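You operate a simulated robot arm through the tools that you are given. There is no shell and no other tool. Be economical: measure what you need, move in short steps, check, and stop when the job is done.

Carry out the task below with a simulated two-armed robot. There is one attempt and no reset: what you move stays moved.

Task
Take the yellow cloth from the top of the long steel table and lay it out flat on the top of the steel bench.

The check looks at the end state, three seconds after you hand in, the way a careful person would. Anything else that was tipped, shoved, dropped, spilled or broken makes it a failure. Flat cloth is picked up by pressing the open fingertips on it (5 to 10 N) and closing them slowly along it; thin cloth reads only 2 to 8 mm in the jaws.

Robot
Two 7-joint arms with two-finger parallel grippers on one trunk, on a base that drives. Base frame: it is fixed to the floor where the robot stands at the start and does not move with it; the origin is under the middle of the robot, x ahead of it, y to its left, z up; the surface under the hand at the start is at about z = 860. Lengths are in mm, angles in degrees, forces in N, time in s.
The left shoulder is at the start at [50, 187, 1085], the right one opposite. With the tool pointing down near the work surface each hand reaches from about 100 to 660 mm from the robot's upright axis, wherever it stands, measured 20 degrees to its own side. Places, roughly: top of the steel bench [700, 1500, 900]. Payload 3.43 kg a hand.
Tool frame (each hand has its own): the origin (TCP) lies between the finger pads and is the grasp point; the fingertips stand 30 mm ahead of it; z points along the fingers, y is the line along which they close. Largest opening 94 mm; finger width 28, thickness 10; the body of the gripper, 50 by 96 mm, starts 55 mm behind the TCP.
Orientation is that of the tool frame in the base frame, as a unit quaternion [x, y, z, w]. With the fingers straight down and closing along the base's y, the tool's x points along the base's -x, its y along +y and its z along -z.

Tools
- The arms move only by the tool nudge_tool. It takes "left_steps", "right_steps" or both (then of equal length, played together; a hand with none holds still); each is a list of rows, each an object (a shift or turn left out is 0, a gripper value left out holds the last) with "jaw": the opening in per cent of the stroke, from 0 (shut) to 100 (fully open); "travel": the shift along the base's x, y, z in units of 250 mm (1.0 is 250 mm), a list of three; "turn": the turn, a rotation vector about the base's x, y, z in units of 90 degrees (1.0 is 90 degrees), a list of three. In form: [{"jaw": jaw, "travel": [x, y, z], "turn": [ax, ay, az]}, ...]. A call has 1 to 10 rows; each row is the pose to reach, as a shift and turn from the pose commanded when the call began. A call with a number of a shift or a turn outside -1 to 1 is refused whole. Each row takes 0.2 s and may step no farther than 50 mm and 8.6 degrees from the row before; otherwise, or with a gripper value out of range, the whole call is refused. A pose out of reach is approached as far as the arm can. The call stops where the force on the tool passes 40 N (or 10 N more than at its start, if that is more) or the arm is blocked; 0.2 s more then pass. Each finger travels about 153 mm/s and halts on what it meets, pressing with about 26 N; the grip force reading is that of the motor and also rises with nothing between the fingers. The clock runs only during rows and for 0.2 s after the last one: add rows that repeat a pose to give the fingers time. It gives the time, the measured TCP pose, the force on the tool (base axes), the opening and the grip force at its end, in the units of the frame above (readings bear some noise), with the torque about the TCP (base axes, N m) and any sound that the robot's microphone picked up.
- Cameras (640 x 400 px; columns grow to the right, rows downward): "scene" is now at [149.4, 12.8, 1250.6]; the picture's right is [0.05, -1.00, 0.00], its down [-0.56, -0.03, -0.83] and it looks along [0.83, 0.04, -0.56] (base axes); focal length 273 px, centre (320, 200). "left" rides on the left gripper at [76, -14, -103] in its tool frame; the picture's right is [0.18, 0.98, 0.00], its down [-0.75, 0.14, -0.64] and it looks along [-0.63, 0.12, 0.77] (tool axes); focal length 243 px, centre (320, 200). "right" rides on the right gripper at [76, 14, -103] in its tool frame; the picture's right is [-0.18, 0.98, 0.00], its down [-0.75, -0.14, -0.64] and it looks along [-0.63, -0.12, 0.77] (tool axes); focal length 243 px, centre (320, 200). There is no depth. A picture from a camera that has moved, and an enlarged one, comes with that camera's place and axes in the base frame and with its lens. The place of the scene camera against the robot may be out by one fixed shift of up to 18 mm in any direction.
- grab_frame(camera): a new picture of that camera. It takes no simulated time.
- lift_body(by): slides the trunk up (or, below 0, down) by that many mm; the arms and the scene camera ride with it, the base frame stays. It gives what a move gives, with no picture.
- base_move(legs): drives the robot by 1 to 6 legs, each [ahead, left, turn to the left] in mm, mm and degrees, along the robot's own axes; the way and the turn of a leg run together, so that a leg with both is an arc; at most 1500 mm and 180 degrees a leg. The arms and the cameras ride along, it lands a little off, and it stops where it bumps. It gives what a move gives.
- head_to(pan, tilt): turns the head with the scene camera to pan (to the left, within 80 degrees either way) and tilt (down, from -29 to 69), counted from straight ahead of the robot. It gives what a move gives.
- zoom(camera, box): a new picture of the part [left, top, right, bottom] of that camera's present view, enlarged. It takes no simulated time.
- sign_off(): hands the job in; it is judged then, once.

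Work in short steps. Places have to be worked out from the pictures, the camera data and where the tool is seen: move nearer, look again, correct. Check each grasp and each placing, and mend what went wrong. You have 120 turns and 108 pictures in all, those below and enlarged ones among them. Open the grippers and draw the arms clear of the work before you hand the job in, unless the task says otherwise; then end with one line.

The tools are called after ">>>" as name(argument=value, ...) on one line, values as JSON. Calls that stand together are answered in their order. nudge_tool: Moves the arms, as the interface text tells. Its arguments: {"type":"object","properties":{"left_steps":{"type":"array","items":{"type":"object","properties":{"jaw":{"type":"number"},"travel":{"type":"array","items":{"type":"number"}},"turn":{"type":"array","items":{"type":"number"}}}}},"right_steps":{"type":"array","items":{"type":"object","properties":{"jaw":{"type":"number"},"travel":{"type":"array","items":{"type":"number"}},"turn":{"type":"array","items":{"type":"number"}}}}}},"required":[]} The other tools are called the same way: lift_body (by) slides the trunk up or down; base_move (legs) drives the base; head_to (pan, tilt) turns the head that bears the scene camera; grab_frame (camera) takes a picture; zoom (camera, box) takes an enlarged picture of a part of a camera's view; sign_off () hands the job in.

At the start:

```text
time_s: 0.0
left_tool_pos: [504.8, 237.3, 1006.8]
left_tcp_rot: [-0.001, 1.0, 0.001, -0.001]
left_wrist_force: [-0.3, -0.1, -0.1]
left_torque: [0.01, -0.01, 0.04]
left_gripper_width: 93.9
left_grip_force: 0.1
right_tool_pos: [469.5, -151.5, 1050.3]
right_tcp_rot: [0.0, 1.0, 0.001, 0.0]
right_wrist_force: [0.1, 0.4, -0.1]
right_torque: [0.0, 0.01, 0.0]
right_gripper_width: 93.9
right_grip_force: 0.1
trunk travel left (down, up): [-300.0, 132.0]
robot x, y, heading: [0.5, 3.3, 0.1]
head pan, tilt: [2.6, 34.2]
```

scene: 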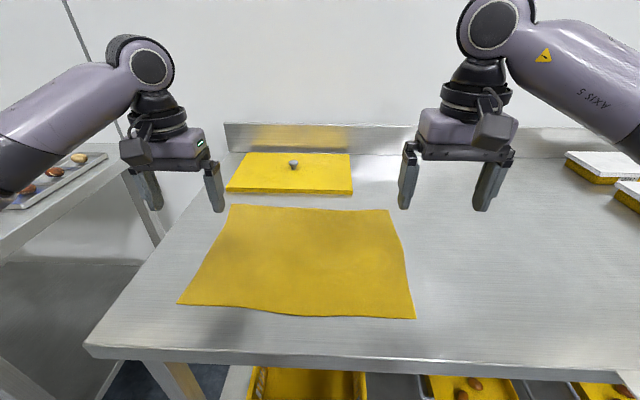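
right: 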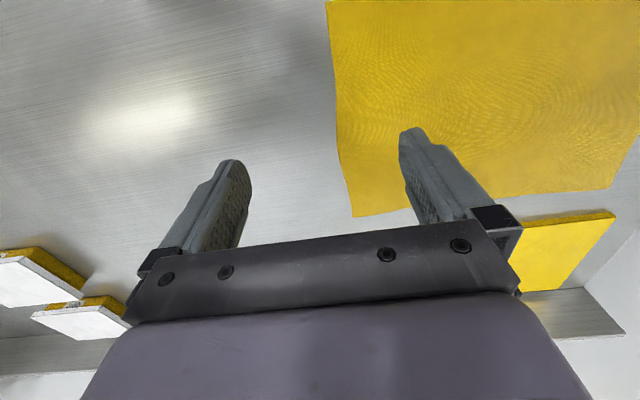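
left: 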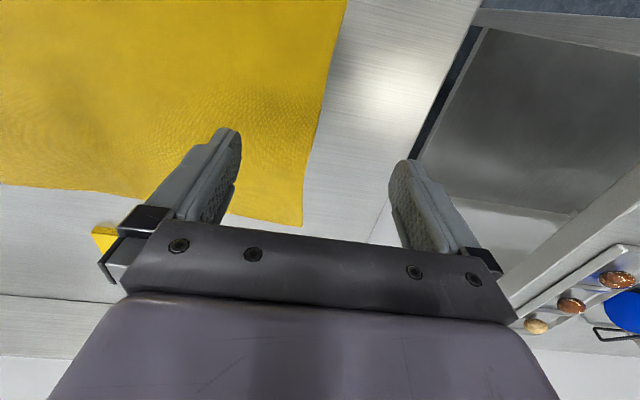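

The cloth seems to span about x 410–697, y −125–260 on the table at z≈860. I'll look left toward the bench before planning.

>>> head_to(pan=65, tilt=25)

>>> grab_frame(camera="scene")

```text
time_s: 1.3
left_tool_pos: [505.9, 238.1, 1006.7]
left_tcp_rot: [-0.001, 1.0, 0.0, -0.001]
left_wrist_force: [0.4, -0.1, 0.3]
left_torque: [0.0, 0.01, 0.0]
left_gripper_width: 93.9
left_grip_force: 0.0
right_tool_pos: [468.0, -152.0, 1048.2]
right_tcp_rot: [0.0, 1.0, -0.001, 0.0]
right_wrist_force: [0.2, 0.1, 0.2]
right_torque: [0.0, 0.02, 0.04]
right_gripper_width: 94.1
right_grip_force: 0.0
trunk travel left (down, up): [-300.0, 132.0]
robot x, y, heading: [-0.2, 2.7, 0.1]
head pan, tilt: [65.0, 25.0]
```

```text
104 pictures are left
camera scene: at [100.0, 92.3, 1265.2], right [0.91, -0.42, 0.0], down [-0.18, -0.38, -0.91], along [0.38, 0.82, -0.42], focal length 273 px, centre (320, 200)
```

scene: 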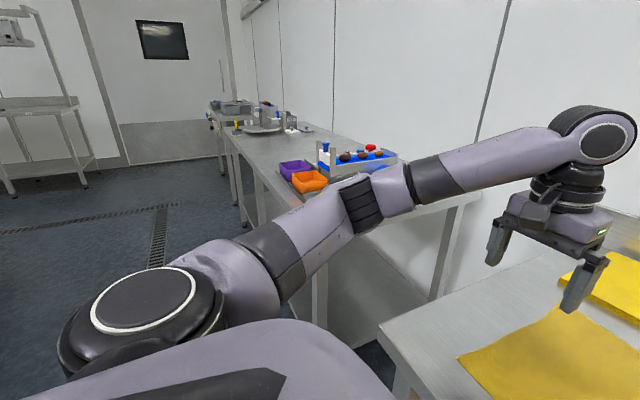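

The bench is along the far wall with trays on its near end. I'll zoom to see the free area.

>>> zoom(camera="scene", box=[190, 80, 430, 230])

```text
2.67 times, centred on (310, 155) of scene
camera zoom: at [100.0, 92.3, 1265.2], right [0.91, -0.42, 0.0], down [-0.18, -0.38, -0.91], along [0.38, 0.82, -0.42], focal length 729 px, centre (347, 320)
```

zoom: 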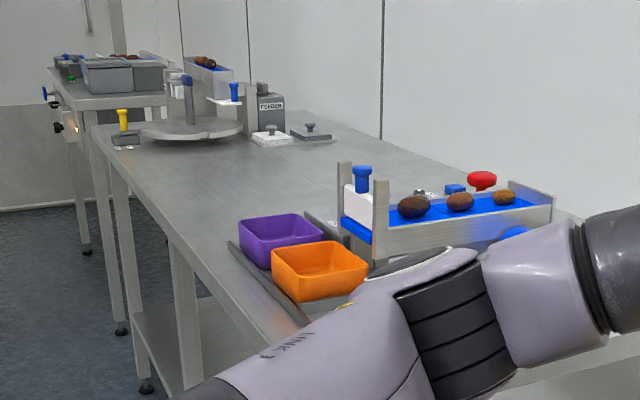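

Plan: pinch the cloth's two near corners, lift, back away, drive left and lay it at about y≈1550 on the bench, which is clear between the trays (~y<1280) and the turntable (~y>1900). First I bring both hands over the near corners with partly open jaws and look.

>>> nudge_tool(left_steps=[{"jaw": 50, "travel": [-0.1, -0.015, -0.1]}, {"jaw": 50, "travel": [-0.2, -0.03, -0.2]}, {"jaw": 50, "travel": [-0.296, -0.04, -0.307]}, {"jaw": 50, "travel": [-0.296, -0.04, -0.307]}], right_steps=[{"jaw": 50, "travel": [-0.05, 0.076, -0.157]}, {"jaw": 50, "travel": [-0.1, 0.152, -0.314]}, {"jaw": 50, "travel": [-0.152, 0.228, -0.472]}, {"jaw": 50, "travel": [-0.152, 0.228, -0.472]}])

>>> head_to(pan=2, tilt=45)

>>> grab_frame(camera="scene")

>>> grab_frame(camera="left")

>>> grab_frame(camera="right")

```text
time_s: 2.3
left_tool_pos: [430.2, 229.0, 930.2]
left_tcp_rot: [-0.001, 1.0, 0.0, 0.0]
left_wrist_force: [-0.3, -0.4, 0.1]
left_torque: [0.04, -0.02, 0.03]
left_gripper_width: 47.1
left_grip_force: 0.1
right_tool_pos: [432.6, -94.2, 929.8]
right_tcp_rot: [0.0, 1.0, 0.0, 0.0]
right_wrist_force: [0.1, 0.1, -0.5]
right_torque: [-0.01, -0.01, 0.01]
right_gripper_width: 47.1
right_grip_force: 0.0
trunk travel left (down, up): [-300.0, 132.0]
robot x, y, heading: [-1.1, 1.9, 0.1]
head pan, tilt: [65.0, 25.0]
```

```text
time_s: 3.7
left_tool_pos: [430.8, 228.0, 930.9]
left_tcp_rot: [-0.001, 1.0, 0.001, -0.001]
left_wrist_force: [0.3, 0.5, 0.9]
left_torque: [-0.01, 0.0, -0.03]
left_gripper_width: 47.2
left_grip_force: 0.0
right_tool_pos: [432.4, -95.5, 929.7]
right_tcp_rot: [0.0, 1.0, 0.0, 0.0]
right_wrist_force: [0.1, -0.7, -0.1]
right_torque: [-0.01, -0.01, -0.01]
right_gripper_width: 47.1
right_grip_force: 0.0
trunk travel left (down, up): [-300.0, 132.0]
robot x, y, heading: [0.8, 1.4, -0.3]
head pan, tilt: [2.0, 45.0]
```

```text
102 pictures are left
camera scene: at [142.3, 11.7, 1234.6], right [0.04, -1.0, 0.0], down [-0.71, -0.03, -0.71], along [0.71, 0.03, -0.71], focal length 273 px, centre (320, 200)
```

scene: 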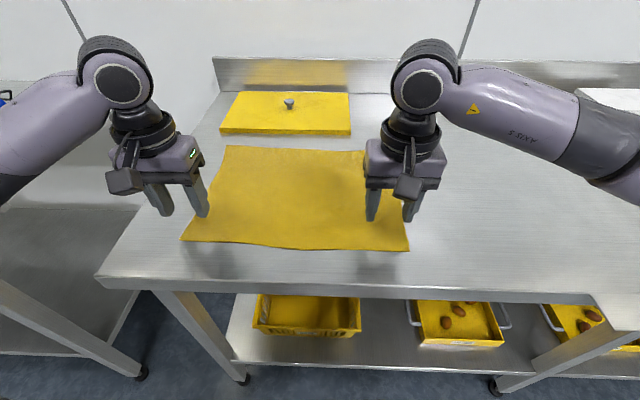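

```text
101 pictures are left
camera left: at [356.6, 213.3, 1034.1], right [-0.19, 0.98, 0.0], down [0.75, 0.14, 0.64], along [0.63, 0.12, -0.77], focal length 243 px, centre (320, 200)
```

left: 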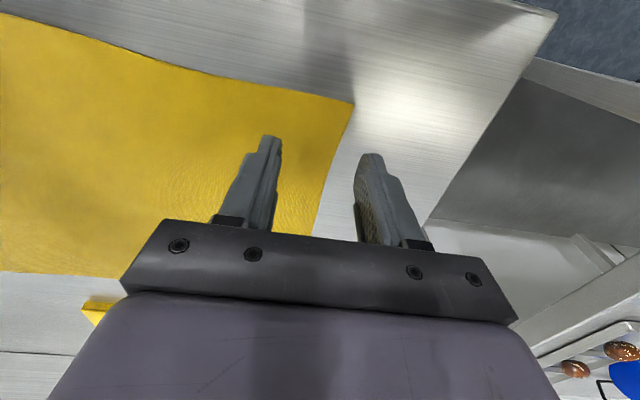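

```text
100 pictures are left
camera right: at [356.3, -81.4, 1032.6], right [0.18, 0.98, 0.0], down [0.75, -0.14, 0.64], along [0.63, -0.12, -0.77], focal length 243 px, centre (320, 200)
```

right: 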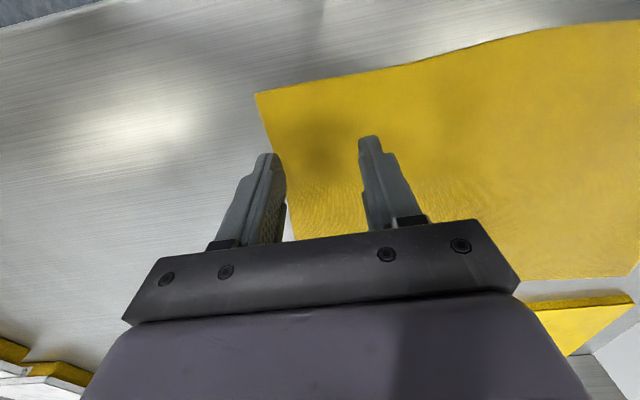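

The wrist cameras put the near corners at about (408, 247) and (398, −134). I shift both hands so both fingers land inside each corner, jaws at 43%, and lower to just above contact.

>>> nudge_tool(left_steps=[{"jaw": 43, "travel": [-0.02, -0.06, -0.06]}, {"jaw": 43, "travel": [-0.02, -0.06, -0.14]}, {"jaw": 43, "travel": [-0.02, -0.06, -0.14]}], right_steps=[{"jaw": 43, "travel": [-0.064, -0.02, -0.06]}, {"jaw": 43, "travel": [-0.064, -0.02, -0.14]}, {"jaw": 43, "travel": [-0.064, -0.02, -0.14]}])

>>> grab_frame(camera="left")

>>> grab_frame(camera="right")

```text
time_s: 4.5
left_tool_pos: [426.3, 214.0, 894.8]
left_tcp_rot: [0.0, 1.0, 0.0, -0.001]
left_wrist_force: [-0.5, 0.2, 0.4]
left_torque: [-0.01, -0.01, 0.02]
left_gripper_width: 40.3
left_grip_force: 0.1
right_tool_pos: [416.0, -99.8, 895.7]
right_tcp_rot: [-0.001, 1.0, 0.0, 0.0]
right_wrist_force: [0.2, 0.7, 0.1]
right_torque: [0.0, 0.0, -0.02]
right_gripper_width: 40.3
right_grip_force: 0.0
trunk travel left (down, up): [-300.0, 132.0]
robot x, y, heading: [0.2, -0.3, 0.2]
head pan, tilt: [2.0, 45.0]
```

```text
99 pictures are left
camera left: at [352.2, 198.9, 997.9], right [-0.18, 0.98, 0.0], down [0.75, 0.14, 0.64], along [0.63, 0.12, -0.77], focal length 243 px, centre (320, 200)
```

left: 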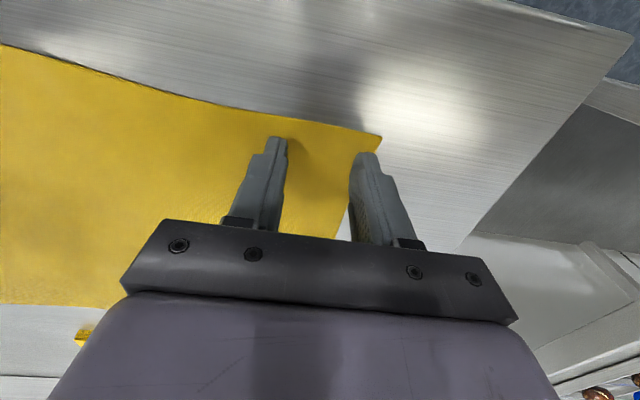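

```text
98 pictures are left
camera right: at [339.8, -86.9, 997.9], right [0.18, 0.98, 0.0], down [0.75, -0.14, 0.64], along [0.63, -0.12, -0.77], focal length 243 px, centre (320, 200)
```

right: 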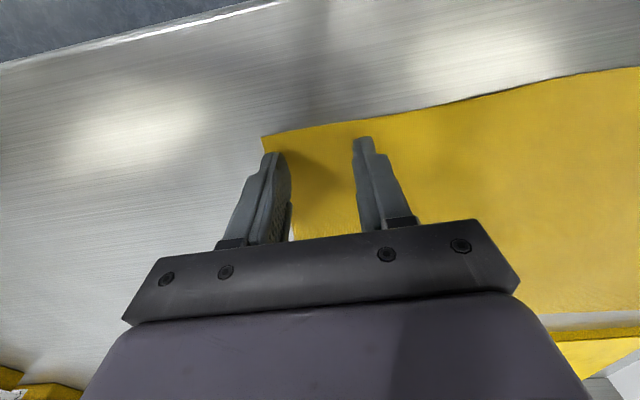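

The outer fingers are right at the side edges; I shift each inward ~10 mm and slightly deeper, then press down gently.

>>> nudge_tool(left_steps=[{"jaw": 43, "travel": [0.016, -0.044, 0]}, {"jaw": 43, "travel": [0.016, -0.044, -0.016]}, {"jaw": 43, "travel": [0.016, -0.044, -0.02]}], right_steps=[{"jaw": 43, "travel": [0.016, 0.044, 0]}, {"jaw": 43, "travel": [0.016, 0.044, -0.016]}, {"jaw": 43, "travel": [0.016, 0.044, -0.02]}])

```text
time_s: 5.3
left_tool_pos: [430.8, 203.8, 890.6]
left_tcp_rot: [-0.001, 1.0, 0.0, 0.001]
left_wrist_force: [-1.1, -0.4, 4.4]
left_torque: [0.04, 0.05, 0.02]
left_gripper_width: 40.6
left_grip_force: 0.1
right_tool_pos: [419.6, -89.8, 892.0]
right_tcp_rot: [0.0, 1.0, 0.0, 0.001]
right_wrist_force: [0.6, -1.6, 4.8]
right_torque: [0.01, 0.0, 0.01]
right_gripper_width: 40.4
right_grip_force: 0.0
trunk travel left (down, up): [-300.0, 132.0]
robot x, y, heading: [-1.1, 0.3, 0.1]
head pan, tilt: [2.0, 45.0]
```

Contact at about 4–5 N each. I press 1 mm more and close slowly.

>>> nudge_tool(left_steps=[{"jaw": 43, "travel": [0, 0, -0.004]}, {"jaw": 38, "travel": [0, 0, -0.004]}, {"jaw": 33, "travel": [0, 0, -0.004]}, {"jaw": 28, "travel": [0, 0, -0.004]}, {"jaw": 23, "travel": [0, 0, -0.004]}, {"jaw": 18, "travel": [0, 0, -0.004]}, {"jaw": 13, "travel": [0, 0, -0.004]}, {"jaw": 8, "travel": [0, 0, -0.004]}, {"jaw": 3, "travel": [0, 0, -0.004]}, {"jaw": 0, "travel": [0, 0, -0.004]}], right_steps=[{"jaw": 43, "travel": [0, 0, -0.004]}, {"jaw": 38, "travel": [0, 0, -0.004]}, {"jaw": 33, "travel": [0, 0, -0.004]}, {"jaw": 28, "travel": [0, 0, -0.004]}, {"jaw": 23, "travel": [0, 0, -0.004]}, {"jaw": 18, "travel": [0, 0, -0.004]}, {"jaw": 13, "travel": [0, 0, -0.004]}, {"jaw": 8, "travel": [0, 0, -0.004]}, {"jaw": 3, "travel": [0, 0, -0.004]}, {"jaw": 0, "travel": [0, 0, -0.004]}])

>>> grab_frame(camera="left")

>>> grab_frame(camera="right")

```text
time_s: 7.5
left_tool_pos: [429.4, 203.2, 891.3]
left_tcp_rot: [-0.001, 1.0, -0.001, 0.001]
left_wrist_force: [0.7, -5.8, 26.0]
left_torque: [-0.1, 0.14, 0.04]
left_gripper_width: 5.0
left_grip_force: 26.3
right_tool_pos: [417.8, -87.5, 890.9]
right_tcp_rot: [-0.001, 1.0, 0.001, 0.002]
right_wrist_force: [-0.1, 8.4, 10.1]
right_torque: [0.25, 0.11, 0.02]
right_gripper_width: 2.2
right_grip_force: 25.8
trunk travel left (down, up): [-300.0, 132.0]
robot x, y, heading: [-0.4, 3.1, -0.1]
head pan, tilt: [2.0, 45.0]
```

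```text
97 pictures are left
camera left: at [354.1, 187.4, 993.7], right [-0.18, 0.98, 0.0], down [0.75, 0.14, 0.64], along [0.63, 0.12, -0.76], focal length 243 px, centre (320, 200)
```

left: 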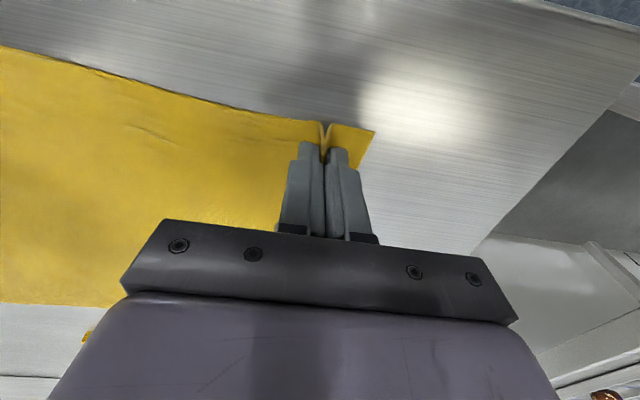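

```text
96 pictures are left
camera right: at [341.4, -75.2, 993.4], right [0.18, 0.98, 0.0], down [0.75, -0.14, 0.64], along [0.63, -0.12, -0.77], focal length 243 px, centre (320, 200)
```

right: 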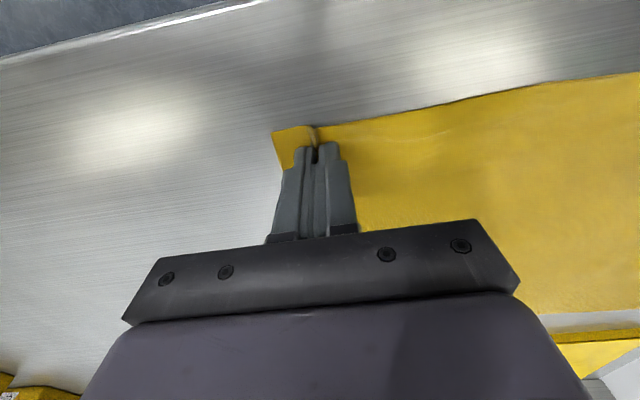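

Both hands hold a fold (5.0 and 2.2 mm). I lift a bit and check.

>>> nudge_tool(left_steps=[{"jaw": 0, "travel": [0, 0, 0.06]}, {"jaw": 0, "travel": [0, 0, 0.16]}, {"jaw": 0, "travel": [0, 0, 0.28]}, {"jaw": 0, "travel": [0, 0, 0.28]}], right_steps=[{"jaw": 0, "travel": [0, 0, 0.06]}, {"jaw": 0, "travel": [0, 0, 0.16]}, {"jaw": 0, "travel": [0, 0, 0.28]}, {"jaw": 0, "travel": [0, 0, 0.28]}])

>>> grab_frame(camera="scene")

```text
time_s: 8.5
left_tool_pos: [432.1, 203.2, 959.8]
left_tcp_rot: [0.0, 1.0, -0.001, -0.001]
left_wrist_force: [0.1, -8.8, -0.2]
left_torque: [-0.25, 0.01, 0.05]
left_gripper_width: 2.6
left_grip_force: 26.2
right_tool_pos: [419.2, -87.5, 960.5]
right_tcp_rot: [0.0, 1.0, 0.001, 0.0]
right_wrist_force: [0.4, 9.3, 0.1]
right_torque: [0.23, 0.02, 0.02]
right_gripper_width: 2.1
right_grip_force: 26.4
trunk travel left (down, up): [-300.0, 132.0]
robot x, y, heading: [-1.8, -1.3, 0.3]
head pan, tilt: [2.0, 45.0]
```

```text
95 pictures are left
camera scene: at [142.3, 11.7, 1234.5], right [0.03, -1.0, 0.0], down [-0.71, -0.02, -0.71], along [0.71, 0.02, -0.71], focal length 273 px, centre (320, 200)
```

scene: 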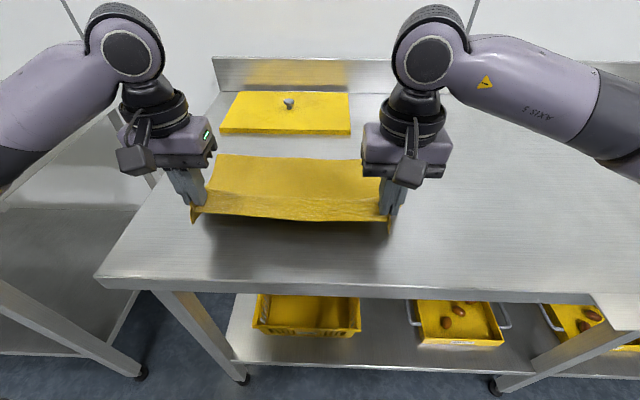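

The cloth is held taut by both hands (9 N tension). I ease 2 mm per hand inward and lift further.

>>> nudge_tool(left_steps=[{"jaw": 0, "travel": [0, -0.008, 0.14]}, {"jaw": 0, "travel": [0, -0.008, 0.28]}, {"jaw": 0, "travel": [0, -0.008, 0.42]}, {"jaw": 0, "travel": [0, -0.008, 0.56]}, {"jaw": 0, "travel": [0, -0.008, 0.56]}], right_steps=[{"jaw": 0, "travel": [0, 0.008, 0.14]}, {"jaw": 0, "travel": [0, 0.008, 0.28]}, {"jaw": 0, "travel": [0, 0.008, 0.42]}, {"jaw": 0, "travel": [0, 0.008, 0.56]}, {"jaw": 0, "travel": [0, 0.008, 0.56]}])

>>> lift_body(by=125)

>>> grab_frame(camera="scene")

```text
time_s: 9.7
left_tool_pos: [428.6, 201.6, 1099.4]
left_tcp_rot: [-0.001, 1.0, 0.0, -0.001]
left_wrist_force: [-0.4, -3.3, -0.8]
left_torque: [-0.1, -0.02, 0.05]
left_gripper_width: 2.6
left_grip_force: 26.2
right_tool_pos: [419.0, -85.3, 1103.0]
right_tcp_rot: [-0.001, 1.0, 0.0, -0.001]
right_wrist_force: [0.4, 4.2, 0.0]
right_torque: [0.14, -0.01, -0.04]
right_gripper_width: 2.1
right_grip_force: 26.2
trunk travel left (down, up): [-300.0, 132.0]
robot x, y, heading: [-2.9, 1.7, 0.0]
head pan, tilt: [2.0, 45.0]
```

```text
time_s: 11.2
left_tool_pos: [429.2, 200.9, 1223.6]
left_tcp_rot: [-0.002, 1.0, 0.0, -0.001]
left_wrist_force: [-1.0, -4.6, -0.3]
left_torque: [-0.15, 0.02, 0.06]
left_gripper_width: 2.4
left_grip_force: 25.9
right_tool_pos: [418.4, -85.3, 1227.5]
right_tcp_rot: [0.0, 1.0, 0.0, -0.001]
right_wrist_force: [0.9, 4.1, -0.2]
right_torque: [0.14, 0.0, -0.01]
right_gripper_width: 2.3
right_grip_force: 25.9
trunk travel left (down, up): [-425.0, 7.0]
robot x, y, heading: [-2.6, 1.0, -0.0]
head pan, tilt: [2.0, 45.0]
```

```text
94 pictures are left
camera scene: at [142.4, 11.7, 1359.5], right [0.03, -1.0, 0.0], down [-0.71, -0.02, -0.71], along [0.71, 0.02, -0.71], focal length 273 px, centre (320, 200)
```

scene: 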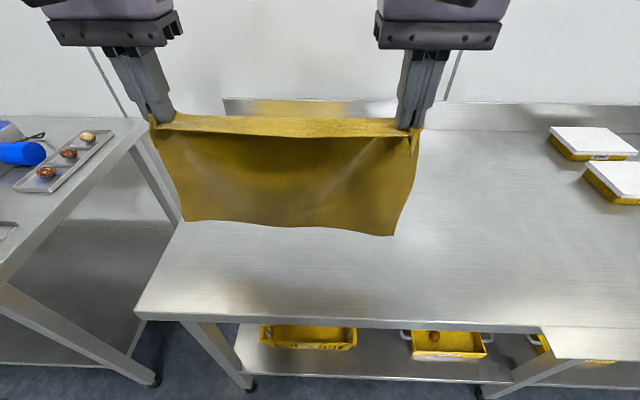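

The cloth hangs cleanly, bottom ~z 930. I retract the hands toward the body, then look left along the driving path.

>>> nudge_tool(left_steps=[{"jaw": 0, "travel": [-0.14, 0, 0]}, {"jaw": 0, "travel": [-0.28, 0, 0]}, {"jaw": 0, "travel": [-0.42, 0, 0]}, {"jaw": 0, "travel": [-0.5, 0, 0]}], right_steps=[{"jaw": 0, "travel": [-0.14, 0, 0]}, {"jaw": 0, "travel": [-0.28, 0, 0]}, {"jaw": 0, "travel": [-0.42, 0, 0]}, {"jaw": 0, "travel": [-0.5, 0, 0]}])

>>> head_to(pan=75, tilt=25)

>>> grab_frame(camera="scene")

```text
time_s: 12.2
left_tool_pos: [306.2, 201.0, 1224.3]
left_tcp_rot: [-0.001, 1.0, -0.001, -0.001]
left_wrist_force: [-0.2, -4.3, 0.3]
left_torque: [-0.15, 0.0, 0.05]
left_gripper_width: 2.7
left_grip_force: 26.0
right_tool_pos: [295.2, -86.4, 1228.5]
right_tcp_rot: [0.0, 1.0, 0.0, 0.0]
right_wrist_force: [-0.1, 4.3, 0.9]
right_torque: [0.12, 0.02, 0.01]
right_gripper_width: 1.9
right_grip_force: 25.9
trunk travel left (down, up): [-425.0, 7.0]
robot x, y, heading: [1.4, 3.1, 0.1]
head pan, tilt: [2.0, 45.0]
```

```text
time_s: 13.7
left_tool_pos: [306.1, 200.1, 1223.3]
left_tcp_rot: [-0.001, 1.0, 0.0, -0.001]
left_wrist_force: [-0.1, -4.7, 0.7]
left_torque: [-0.13, -0.02, 0.03]
left_gripper_width: 2.4
left_grip_force: 26.6
right_tool_pos: [295.1, -85.8, 1227.8]
right_tcp_rot: [0.001, 1.0, 0.0, -0.001]
right_wrist_force: [-1.0, 4.2, -0.6]
right_torque: [0.13, 0.0, -0.01]
right_gripper_width: 2.2
right_grip_force: 25.9
trunk travel left (down, up): [-425.0, 7.0]
robot x, y, heading: [-0.5, -0.1, 0.0]
head pan, tilt: [75.0, 25.0]
```

```text
93 pictures are left
camera scene: at [84.9, 97.8, 1390.2], right [0.97, -0.26, 0.0], down [-0.11, -0.41, -0.91], along [0.24, 0.88, -0.42], focal length 273 px, centre (320, 200)
```

scene: 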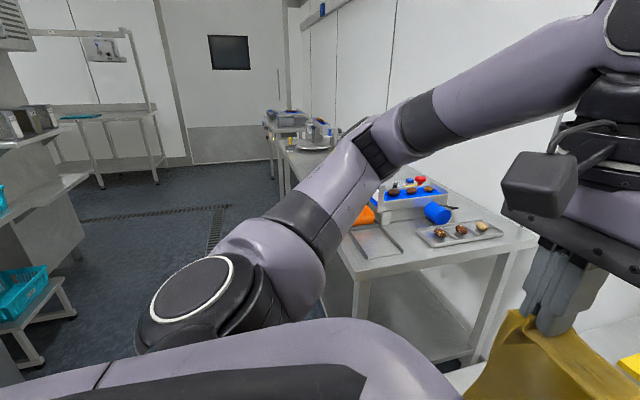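

The path to the left is clear, with shelves starting only at x≈−900. I back up 220 mm and drive left 1500 mm.

>>> base_move(legs=[[-220, 0, 0], [0, 1500, 0]])

>>> head_to(pan=0, tilt=35)

>>> grab_frame(camera="scene")

```text
time_s: 28.2
left_tool_pos: [103.3, 1692.8, 1224.5]
left_tcp_rot: [0.005, 1.0, 0.0, 0.0]
left_wrist_force: [-0.4, -4.0, 0.2]
left_torque: [-0.13, 0.01, 0.04]
left_gripper_width: 2.5
left_grip_force: 25.7
right_tool_pos: [88.4, 1407.4, 1228.0]
right_tcp_rot: [0.005, 1.0, 0.0, 0.0]
right_wrist_force: [0.1, 3.6, -0.5]
right_torque: [0.12, -0.03, 0.0]
right_gripper_width: 2.1
right_grip_force: 25.7
trunk travel left (down, up): [-425.0, 7.0]
robot x, y, heading: [-205.5, 1494.0, -0.5]
head pan, tilt: [75.0, 25.0]
```

```text
time_s: 29.6
left_tool_pos: [103.5, 1691.6, 1224.2]
left_tcp_rot: [0.004, 1.0, -0.001, -0.002]
left_wrist_force: [-0.7, -3.8, 0.5]
left_torque: [-0.15, 0.01, 0.04]
left_gripper_width: 2.5
left_grip_force: 26.2
right_tool_pos: [89.0, 1407.5, 1228.0]
right_tcp_rot: [0.005, 1.0, 0.0, 0.0]
right_wrist_force: [0.0, 3.7, 0.7]
right_torque: [0.13, 0.02, 0.0]
right_gripper_width: 2.3
right_grip_force: 26.3
trunk travel left (down, up): [-425.0, 7.0]
robot x, y, heading: [-202.3, 1495.5, -0.7]
head pan, tilt: [0.0, 35.0]
```

```text
92 pictures are left
camera scene: at [-55.5, 1503.0, 1374.4], right [-0.01, -1.0, 0.0], down [-0.57, 0.01, -0.82], along [0.82, -0.01, -0.57], focal length 273 px, centre (320, 200)
```

scene: 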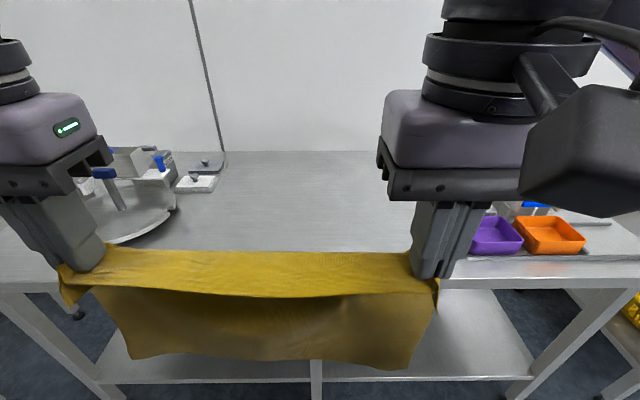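

Bench free area is about y 1160–1900 at front edge x≈320; the hands' midpoint is y≈1549, fine. I raise 30 mm for margin over the edge and drive forward 200 mm.

>>> nudge_tool(left_steps=[{"jaw": 0, "travel": [0, 0, 0.12]}, {"jaw": 0, "travel": [0, 0, 0.12]}], right_steps=[{"jaw": 0, "travel": [0, 0, 0.12]}, {"jaw": 0, "travel": [0, 0, 0.12]}])

>>> base_move(legs=[[180, 0, 0.7]])

>>> grab_frame(camera="scene")

```text
time_s: 30.2
left_tool_pos: [103.7, 1692.8, 1253.4]
left_tcp_rot: [0.004, 1.0, 0.0, -0.001]
left_wrist_force: [0.8, -3.8, -0.9]
left_torque: [-0.14, 0.0, 0.04]
left_gripper_width: 2.3
left_grip_force: 26.1
right_tool_pos: [90.6, 1407.0, 1258.4]
right_tcp_rot: [0.006, 1.0, 0.0, 0.0]
right_wrist_force: [0.6, 3.7, -0.1]
right_torque: [0.13, 0.0, -0.01]
right_gripper_width: 2.3
right_grip_force: 25.9
trunk travel left (down, up): [-425.0, 7.0]
robot x, y, heading: [-204.3, 1494.9, -0.9]
head pan, tilt: [0.0, 35.0]
```

```text
time_s: 31.8
left_tool_pos: [281.7, 1695.8, 1252.7]
left_tcp_rot: [-0.001, 1.0, 0.0, -0.001]
left_wrist_force: [1.0, -3.3, -0.4]
left_torque: [-0.09, 0.03, 0.01]
left_gripper_width: 2.8
left_grip_force: 25.6
right_tool_pos: [269.9, 1410.1, 1256.8]
right_tcp_rot: [-0.001, 1.0, 0.0, 0.0]
right_wrist_force: [-0.3, 3.1, -0.7]
right_torque: [0.11, 0.02, 0.0]
right_gripper_width: 2.2
right_grip_force: 25.9
trunk travel left (down, up): [-425.0, 7.0]
robot x, y, heading: [-25.2, 1492.9, 0.3]
head pan, tilt: [0.0, 35.0]
```

```text
91 pictures are left
camera scene: at [124.6, 1503.7, 1374.3], right [0.0, -1.0, 0.0], down [-0.57, 0.0, -0.82], along [0.82, 0.0, -0.57], focal length 273 px, centre (320, 200)
```

scene: 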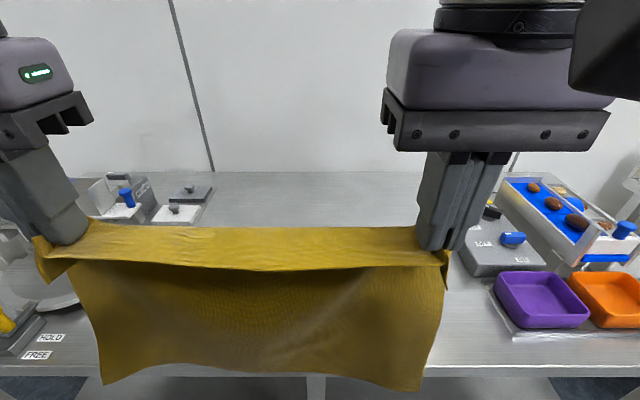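

All obstacles are clear of the cloth's lane. I drive 25 mm closer and extend both hands forward at the same height.

>>> base_move(legs=[[25, 0, 0]])

>>> nudge_tool(left_steps=[{"jaw": 0, "travel": [0.15, 0, 0]}, {"jaw": 0, "travel": [0.3, 0, 0]}, {"jaw": 0, "travel": [0.45, 0, 0]}, {"jaw": 0, "travel": [0.6, 0, 0]}, {"jaw": 0, "travel": [0.75, 0, 0]}, {"jaw": 0, "travel": [0.9, 0, 0]}, {"jaw": 0, "travel": [1.0, 0, 0]}, {"jaw": 0, "travel": [1.0, 0, 0]}], right_steps=[{"jaw": 0, "travel": [0.15, 0, 0]}, {"jaw": 0, "travel": [0.3, 0, 0]}, {"jaw": 0, "travel": [0.45, 0, 0]}, {"jaw": 0, "travel": [0.6, 0, 0]}, {"jaw": 0, "travel": [0.75, 0, 0]}, {"jaw": 0, "travel": [0.9, 0, 0]}, {"jaw": 0, "travel": [1.0, 0, 0]}, {"jaw": 0, "travel": [1.0, 0, 0]}])

>>> grab_frame(camera="scene")

```text
time_s: 32.6
left_tool_pos: [305.8, 1694.7, 1252.3]
left_tcp_rot: [-0.001, 1.0, 0.0, -0.001]
left_wrist_force: [0.7, -3.5, 0.1]
left_torque: [-0.12, 0.01, -0.01]
left_gripper_width: 2.5
left_grip_force: 25.6
right_tool_pos: [295.1, 1410.5, 1257.6]
right_tcp_rot: [-0.001, 1.0, 0.001, 0.0]
right_wrist_force: [0.3, 3.8, -1.4]
right_torque: [0.09, 0.01, 0.01]
right_gripper_width: 2.2
right_grip_force: 26.4
trunk travel left (down, up): [-425.0, 7.0]
robot x, y, heading: [-2.3, 1496.0, 0.0]
head pan, tilt: [0.0, 35.0]
```

```text
time_s: 34.4
left_tool_pos: [553.9, 1695.1, 1253.8]
left_tcp_rot: [0.0, 1.0, 0.0, -0.001]
left_wrist_force: [-0.2, -3.0, -0.2]
left_torque: [-0.13, 0.02, 0.0]
left_gripper_width: 2.2
left_grip_force: 25.8
right_tool_pos: [544.2, 1411.5, 1257.0]
right_tcp_rot: [-0.002, 1.0, 0.0, 0.0]
right_wrist_force: [-0.1, 3.0, -0.1]
right_torque: [0.1, 0.0, -0.01]
right_gripper_width: 2.2
right_grip_force: 25.8
trunk travel left (down, up): [-425.0, 7.0]
robot x, y, heading: [0.1, 1495.6, 0.1]
head pan, tilt: [0.0, 35.0]
```

```text
90 pictures are left
camera scene: at [148.3, 1503.7, 1374.4], right [0.0, -1.0, 0.0], down [-0.57, 0.0, -0.82], along [0.82, 0.0, -0.57], focal length 273 px, centre (320, 200)
```

scene: 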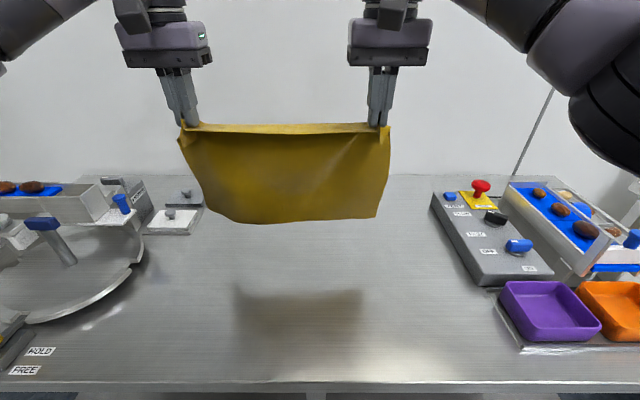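

The middle of the bench is well clear. I extend 60 mm more and lower 50 mm, checking where the bottom edge is.

>>> nudge_tool(left_steps=[{"jaw": 0, "travel": [0.12, 0, 0]}, {"jaw": 0, "travel": [0.24, 0, 0]}, {"jaw": 0, "travel": [0.24, 0, -0.1]}, {"jaw": 0, "travel": [0.24, 0, -0.2]}, {"jaw": 0, "travel": [0.24, 0, -0.2]}], right_steps=[{"jaw": 0, "travel": [0.14, 0, 0]}, {"jaw": 0, "travel": [0.26, 0, 0]}, {"jaw": 0, "travel": [0.26, 0, -0.1]}, {"jaw": 0, "travel": [0.26, 0, -0.2]}, {"jaw": 0, "travel": [0.26, 0, -0.2]}])

>>> grab_frame(camera="scene")

>>> grab_frame(camera="left")

```text
time_s: 35.6
left_tool_pos: [605.4, 1698.1, 1201.6]
left_tcp_rot: [0.001, 1.0, -0.001, -0.001]
left_wrist_force: [-0.2, -15.3, -0.1]
left_torque: [-0.46, -0.02, 0.1]
left_gripper_width: 2.7
left_grip_force: 26.1
left hand out of reach, approached as far as the arm can: row 2, 3, 4, 5
right_tool_pos: [585.2, 1405.5, 1199.4]
right_tcp_rot: [-0.003, 1.0, 0.001, 0.001]
right_wrist_force: [0.1, 15.1, -0.1]
right_torque: [0.46, 0.0, 0.01]
right_gripper_width: 2.2
right_grip_force: 25.9
right hand out of reach, approached as far as the arm can: row 1, 2, 3, 4, 5
trunk travel left (down, up): [-425.0, 7.0]
robot x, y, heading: [-0.1, 1492.1, 0.3]
head pan, tilt: [0.0, 35.0]
```

```text
89 pictures are left
camera scene: at [148.1, 1503.6, 1374.5], right [0.0, -1.0, 0.0], down [-0.57, 0.0, -0.82], along [0.82, 0.0, -0.57], focal length 273 px, centre (320, 200)
```

scene: 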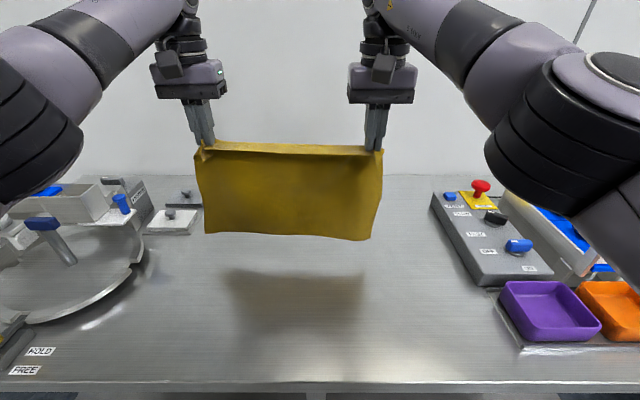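

```text
88 pictures are left
camera left: at [530.0, 1682.9, 1304.3], right [-0.18, 0.98, 0.0], down [0.75, 0.14, 0.64], along [0.63, 0.12, -0.77], focal length 243 px, centre (320, 200)
```

left: 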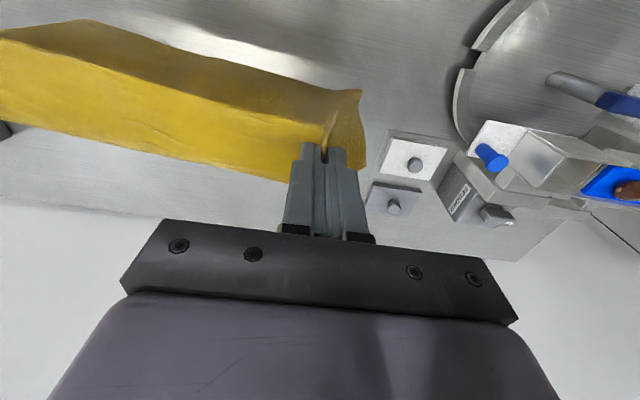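

The out-of-reach x skewed the hands and raised the tension to 15 N. I pull back into reach (x≈585) and lower a bit.

>>> nudge_tool(left_steps=[{"jaw": 0, "travel": [-0.12, 0, 0]}, {"jaw": 0, "travel": [-0.12, 0, 0]}], right_steps=[{"jaw": 0, "travel": [-0.14, 0, 0]}, {"jaw": 0, "travel": [-0.14, 0, 0]}])

>>> lift_body(by=-30)

>>> grab_frame(camera="scene")

```text
time_s: 36.2
left_tool_pos: [574.7, 1700.4, 1201.8]
left_tcp_rot: [-0.002, 1.0, 0.0, -0.002]
left_wrist_force: [0.1, -9.2, -0.5]
left_torque: [-0.25, 0.03, 0.05]
left_gripper_width: 2.3
left_grip_force: 25.8
right_tool_pos: [549.7, 1400.6, 1200.8]
right_tcp_rot: [-0.001, 1.0, -0.002, 0.0]
right_wrist_force: [0.8, 9.3, -1.1]
right_torque: [0.31, 0.03, -0.03]
right_gripper_width: 2.2
right_grip_force: 25.8
trunk travel left (down, up): [-425.0, 7.0]
robot x, y, heading: [2.6, 1493.0, 0.4]
head pan, tilt: [0.0, 35.0]
```

```text
time_s: 36.9
left_tool_pos: [574.7, 1698.9, 1173.4]
left_tcp_rot: [-0.001, 1.0, -0.001, 0.0]
left_wrist_force: [-0.8, -7.2, -0.5]
left_torque: [-0.23, -0.02, 0.08]
left_gripper_width: 2.3
left_grip_force: 25.8
right_tool_pos: [548.3, 1402.0, 1170.6]
right_tcp_rot: [-0.001, 1.0, 0.0, -0.001]
right_wrist_force: [-0.4, 7.8, 1.8]
right_torque: [0.22, -0.03, 0.0]
right_gripper_width: 2.1
right_grip_force: 26.1
trunk travel left (down, up): [-395.0, 37.0]
robot x, y, heading: [-1.1, 1493.1, 0.1]
head pan, tilt: [0.0, 35.0]
```

```text
87 pictures are left
camera scene: at [148.2, 1503.8, 1344.4], right [0.0, -1.0, 0.0], down [-0.57, 0.0, -0.82], along [0.82, 0.0, -0.57], focal length 273 px, centre (320, 200)
```

scene: 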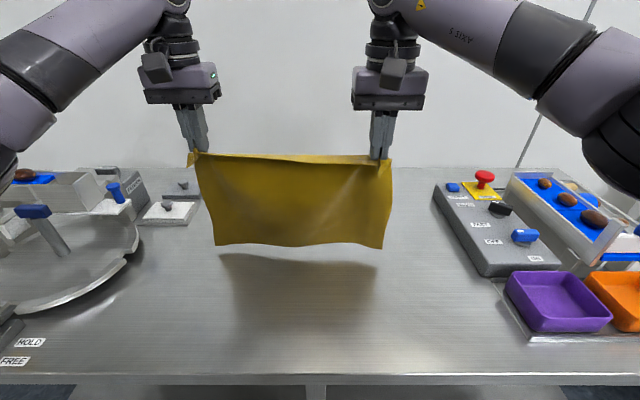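

The bottom edge is just above the bench. I align the right hand and lower 25 mm to near touch.

>>> nudge_tool(left_steps=[{"jaw": 0, "travel": [0, 0, 0]}, {"jaw": 0, "travel": [0, 0, -0.05]}, {"jaw": 0, "travel": [0, 0, -0.1]}, {"jaw": 0, "travel": [0, 0, -0.1]}], right_steps=[{"jaw": 0, "travel": [0.06, 0.012, 0]}, {"jaw": 0, "travel": [0.06, 0.012, -0.05]}, {"jaw": 0, "travel": [0.06, 0.012, -0.1]}, {"jaw": 0, "travel": [0.06, 0.012, -0.1]}])

>>> grab_frame(camera="scene")

```text
time_s: 37.9
left_tool_pos: [574.2, 1698.4, 1148.2]
left_tcp_rot: [-0.001, 1.0, 0.0, 0.001]
left_wrist_force: [0.2, -2.8, 0.3]
left_torque: [-0.14, -0.02, 0.04]
left_gripper_width: 2.1
left_grip_force: 26.0
right_tool_pos: [564.8, 1404.4, 1146.3]
right_tcp_rot: [-0.001, 1.0, 0.0, 0.0]
right_wrist_force: [-0.7, 3.6, -0.5]
right_torque: [0.11, -0.02, 0.01]
right_gripper_width: 2.1
right_grip_force: 26.3
trunk travel left (down, up): [-395.0, 37.0]
robot x, y, heading: [-1.4, 1494.9, -0.0]
head pan, tilt: [0.0, 35.0]
```

```text
86 pictures are left
camera scene: at [148.4, 1503.7, 1344.4], right [0.0, -1.0, 0.0], down [-0.57, 0.0, -0.82], along [0.82, 0.0, -0.57], focal length 273 px, centre (320, 200)
```

scene: 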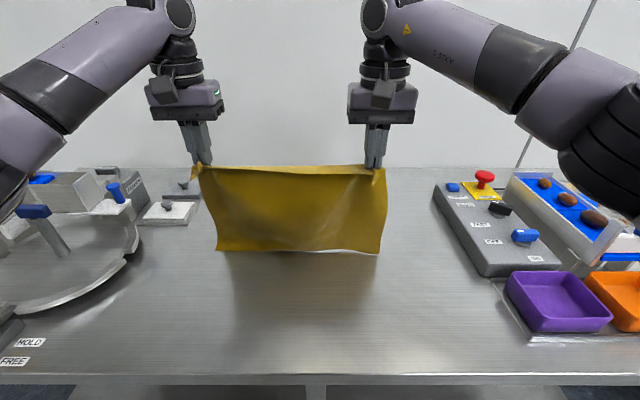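

The bottom edge touches at about x≈580; laying it 1:1 would put the near edge too close to the bench front (x≈332). I look down to see whether the base has room to go forward.

>>> head_to(pan=0, tilt=69)

>>> grab_frame(camera="scene")

```text
time_s: 38.9
left_tool_pos: [575.5, 1698.8, 1147.6]
left_tcp_rot: [-0.001, 1.0, -0.001, 0.0]
left_wrist_force: [0.3, -2.2, -0.3]
left_torque: [-0.08, 0.01, 0.02]
left_gripper_width: 2.3
left_grip_force: 26.1
right_tool_pos: [564.6, 1405.6, 1146.3]
right_tcp_rot: [-0.001, 1.0, -0.001, -0.001]
right_wrist_force: [0.1, 3.1, -1.1]
right_torque: [0.07, -0.01, 0.0]
right_gripper_width: 2.4
right_grip_force: 26.5
trunk travel left (down, up): [-395.0, 37.0]
robot x, y, heading: [1.1, 1492.1, 0.0]
head pan, tilt: [0.0, 68.8]
```

```text
85 pictures are left
camera scene: at [116.5, 1503.8, 1300.8], right [0.0, -1.0, 0.0], down [-0.93, 0.0, -0.36], along [0.36, 0.0, -0.93], focal length 273 px, centre (320, 200)
```

scene: 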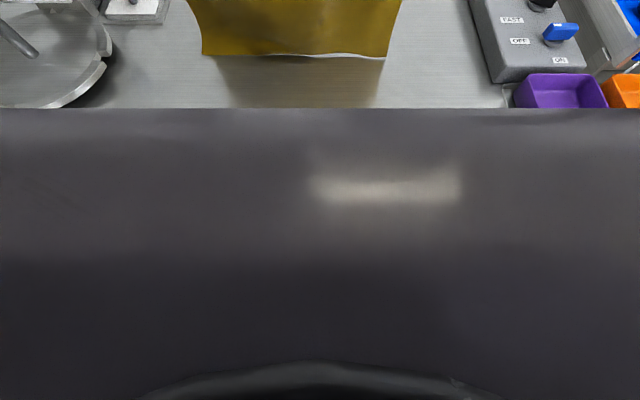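

The body blocks the view, so I won't drive. Instead I'll lay the other way: bottom edge down first near the front (x≈360), then hands move forward and down to x≈610, within reach. I lift 25 mm and pull back.

>>> nudge_tool(left_steps=[{"jaw": 0, "travel": [0, 0, 0.1]}, {"jaw": 0, "travel": [-0.15, 0, 0.1]}, {"jaw": 0, "travel": [-0.3, 0, 0.1]}, {"jaw": 0, "travel": [-0.45, 0, 0.1]}, {"jaw": 0, "travel": [-0.6, 0, 0.1]}, {"jaw": 0, "travel": [-0.75, 0, 0.1]}, {"jaw": 0, "travel": [-0.88, 0, 0.1]}, {"jaw": 0, "travel": [-0.88, 0, 0.1]}, {"jaw": 0, "travel": [-0.88, 0, 0.1]}], right_steps=[{"jaw": 0, "travel": [0, 0, 0.1]}, {"jaw": 0, "travel": [-0.15, 0, 0.1]}, {"jaw": 0, "travel": [-0.3, 0, 0.1]}, {"jaw": 0, "travel": [-0.45, 0, 0.1]}, {"jaw": 0, "travel": [-0.6, 0, 0.1]}, {"jaw": 0, "travel": [-0.75, 0, 0.1]}, {"jaw": 0, "travel": [-0.86, 0, 0.1]}, {"jaw": 0, "travel": [-0.86, 0, 0.1]}, {"jaw": 0, "travel": [-0.86, 0, 0.1]}])

>>> head_to(pan=0, tilt=45)

>>> grab_frame(camera="scene")

>>> grab_frame(camera="left")

```text
time_s: 40.9
left_tool_pos: [353.9, 1700.3, 1172.4]
left_tcp_rot: [-0.002, 1.0, -0.001, 0.0]
left_wrist_force: [-0.5, -5.3, -0.5]
left_torque: [-0.15, 0.0, 0.06]
left_gripper_width: 2.3
left_grip_force: 26.3
right_tool_pos: [349.9, 1405.9, 1169.9]
right_tcp_rot: [-0.001, 1.0, 0.0, 0.0]
right_wrist_force: [-0.5, 5.2, -1.2]
right_torque: [0.15, 0.02, -0.02]
right_gripper_width: 2.1
right_grip_force: 26.3
trunk travel left (down, up): [-395.0, 37.0]
robot x, y, heading: [-1.3, 1497.1, 0.1]
head pan, tilt: [0.0, 68.8]
```

```text
time_s: 41.8
left_tool_pos: [354.7, 1699.7, 1170.9]
left_tcp_rot: [0.0, 1.0, -0.001, 0.001]
left_wrist_force: [-0.1, -4.4, 0.8]
left_torque: [-0.14, 0.04, 0.04]
left_gripper_width: 2.0
left_grip_force: 26.0
right_tool_pos: [351.1, 1404.6, 1170.3]
right_tcp_rot: [0.0, 1.0, 0.001, 0.0]
right_wrist_force: [-0.2, 4.1, -0.7]
right_torque: [0.12, 0.01, -0.01]
right_gripper_width: 2.0
right_grip_force: 26.1
trunk travel left (down, up): [-395.0, 37.0]
robot x, y, heading: [-1.0, 1494.3, 0.0]
head pan, tilt: [0.0, 45.0]
```

```text
84 pictures are left
camera scene: at [141.8, 1503.8, 1329.5], right [0.0, -1.0, 0.0], down [-0.71, 0.0, -0.71], along [0.71, 0.0, -0.71], focal length 273 px, centre (320, 200)
```

scene: 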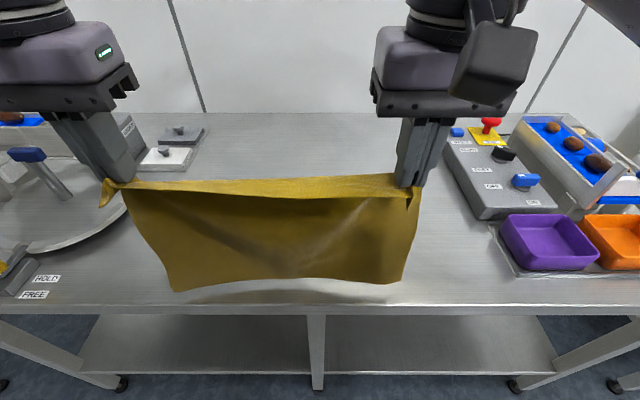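

```text
83 pictures are left
camera left: at [280.3, 1684.1, 1274.9], right [-0.19, 0.98, 0.0], down [0.75, 0.14, 0.64], along [0.63, 0.12, -0.77], focal length 243 px, centre (320, 200)
```

left: 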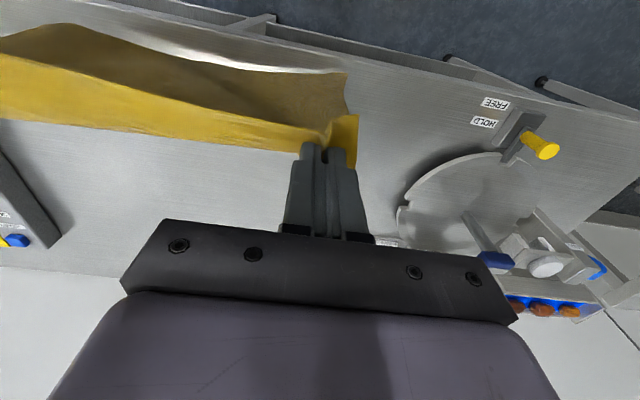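

Bottom edge hangs at x≈352, ~25 mm above the bench, with the front edge at ~330. I now lower with forward motion, laying the first part, then check.

>>> nudge_tool(left_steps=[{"jaw": 0, "travel": [0.04, 0, -0.05]}, {"jaw": 0, "travel": [0.08, 0, -0.1]}, {"jaw": 0, "travel": [0.14, 0, -0.16]}, {"jaw": 0, "travel": [0.2, 0, -0.22]}, {"jaw": 0, "travel": [0.27, 0, -0.28]}, {"jaw": 0, "travel": [0.34, 0, -0.34]}, {"jaw": 0, "travel": [0.4, 0, -0.4]}, {"jaw": 0, "travel": [0.4, 0, -0.4]}], right_steps=[{"jaw": 0, "travel": [0.04, 0, -0.05]}, {"jaw": 0, "travel": [0.08, 0, -0.1]}, {"jaw": 0, "travel": [0.14, 0, -0.16]}, {"jaw": 0, "travel": [0.2, 0, -0.22]}, {"jaw": 0, "travel": [0.27, 0, -0.28]}, {"jaw": 0, "travel": [0.34, 0, -0.34]}, {"jaw": 0, "travel": [0.4, 0, -0.4]}, {"jaw": 0, "travel": [0.4, 0, -0.4]}])

>>> grab_frame(camera="scene")

>>> grab_frame(camera="left")

```text
time_s: 43.6
left_tool_pos: [455.1, 1696.1, 1074.4]
left_tcp_rot: [-0.001, 1.0, -0.001, 0.001]
left_wrist_force: [-0.4, -3.7, 0.0]
left_torque: [-0.11, 0.02, 0.04]
left_gripper_width: 2.4
left_grip_force: 25.5
right_tool_pos: [450.1, 1404.4, 1069.6]
right_tcp_rot: [-0.002, 1.0, 0.0, 0.001]
right_wrist_force: [0.0, 2.8, 1.1]
right_torque: [0.12, 0.01, 0.01]
right_gripper_width: 2.2
right_grip_force: 26.3
trunk travel left (down, up): [-395.0, 37.0]
robot x, y, heading: [-1.3, 1497.7, 0.3]
head pan, tilt: [0.0, 45.0]
```

```text
82 pictures are left
camera scene: at [141.6, 1503.8, 1329.6], right [0.0, -1.0, 0.0], down [-0.71, 0.0, -0.71], along [0.71, 0.0, -0.71], focal length 273 px, centre (320, 200)
```

scene: 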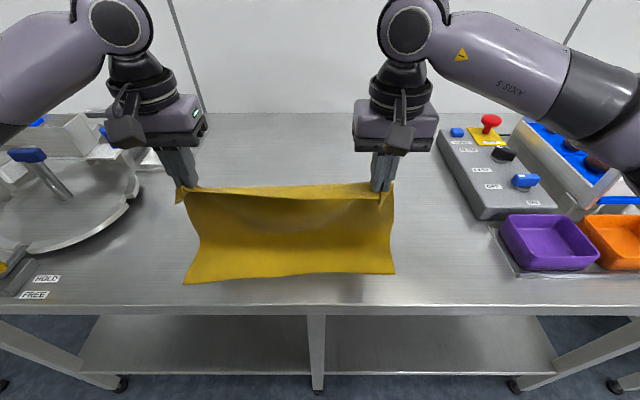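

```text
81 pictures are left
camera left: at [380.2, 1682.1, 1176.7], right [-0.19, 0.98, 0.0], down [0.75, 0.14, 0.64], along [0.63, 0.12, -0.77], focal length 243 px, centre (320, 200)
```

left: 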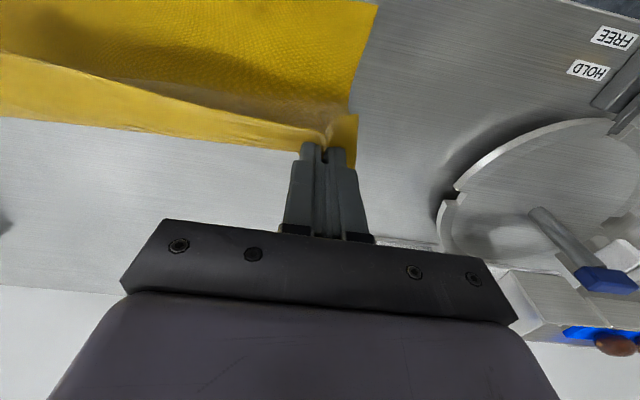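

Laying goes well; near edge rests at x≈378. I continue forward and down.

>>> nudge_tool(left_steps=[{"jaw": 0, "travel": [0.08, 0, -0.08]}, {"jaw": 0, "travel": [0.16, 0, -0.16]}, {"jaw": 0, "travel": [0.24, 0, -0.24]}, {"jaw": 0, "travel": [0.32, 0, -0.32]}, {"jaw": 0, "travel": [0.42, 0, -0.4]}, {"jaw": 0, "travel": [0.42, 0, -0.4]}], right_steps=[{"jaw": 0, "travel": [0.08, 0, -0.08]}, {"jaw": 0, "travel": [0.16, 0, -0.16]}, {"jaw": 0, "travel": [0.24, 0, -0.24]}, {"jaw": 0, "travel": [0.32, 0, -0.32]}, {"jaw": 0, "travel": [0.42, 0, -0.4]}, {"jaw": 0, "travel": [0.42, 0, -0.4]}])

>>> grab_frame(camera="scene")

>>> grab_frame(camera="left")

```text
time_s: 45.0
left_tool_pos: [560.7, 1698.4, 971.7]
left_tcp_rot: [-0.002, 1.0, -0.001, 0.0]
left_wrist_force: [-0.1, -5.3, -0.5]
left_torque: [-0.16, 0.01, 0.06]
left_gripper_width: 2.3
left_grip_force: 25.2
right_tool_pos: [552.6, 1403.2, 972.5]
right_tcp_rot: [-0.002, 1.0, 0.0, 0.001]
right_wrist_force: [-0.4, 5.1, -0.1]
right_torque: [0.18, -0.01, 0.0]
right_gripper_width: 2.3
right_grip_force: 25.8
trunk travel left (down, up): [-395.0, 37.0]
robot x, y, heading: [-2.1, 1493.4, 0.2]
head pan, tilt: [0.0, 45.0]
```

```text
80 pictures are left
camera scene: at [141.5, 1503.8, 1329.7], right [0.0, -1.0, 0.0], down [-0.71, 0.0, -0.71], along [0.71, 0.0, -0.71], focal length 273 px, centre (320, 200)
```

scene: 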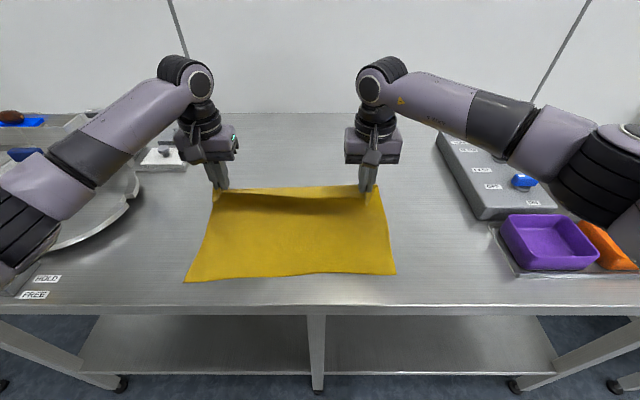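

```text
79 pictures are left
camera left: at [486.4, 1682.7, 1074.6], right [-0.19, 0.98, 0.0], down [0.75, 0.14, 0.64], along [0.63, 0.12, -0.77], focal length 243 px, centre (320, 200)
```

left: 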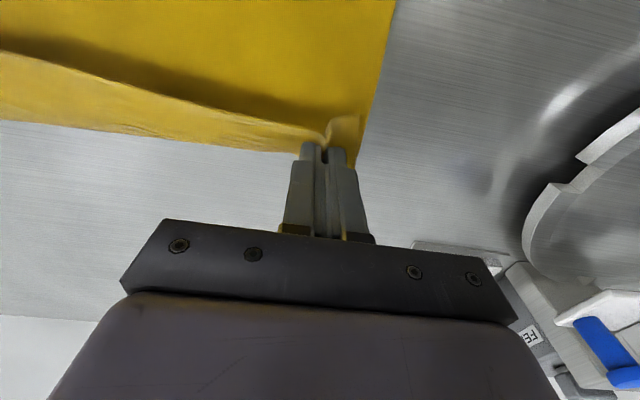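

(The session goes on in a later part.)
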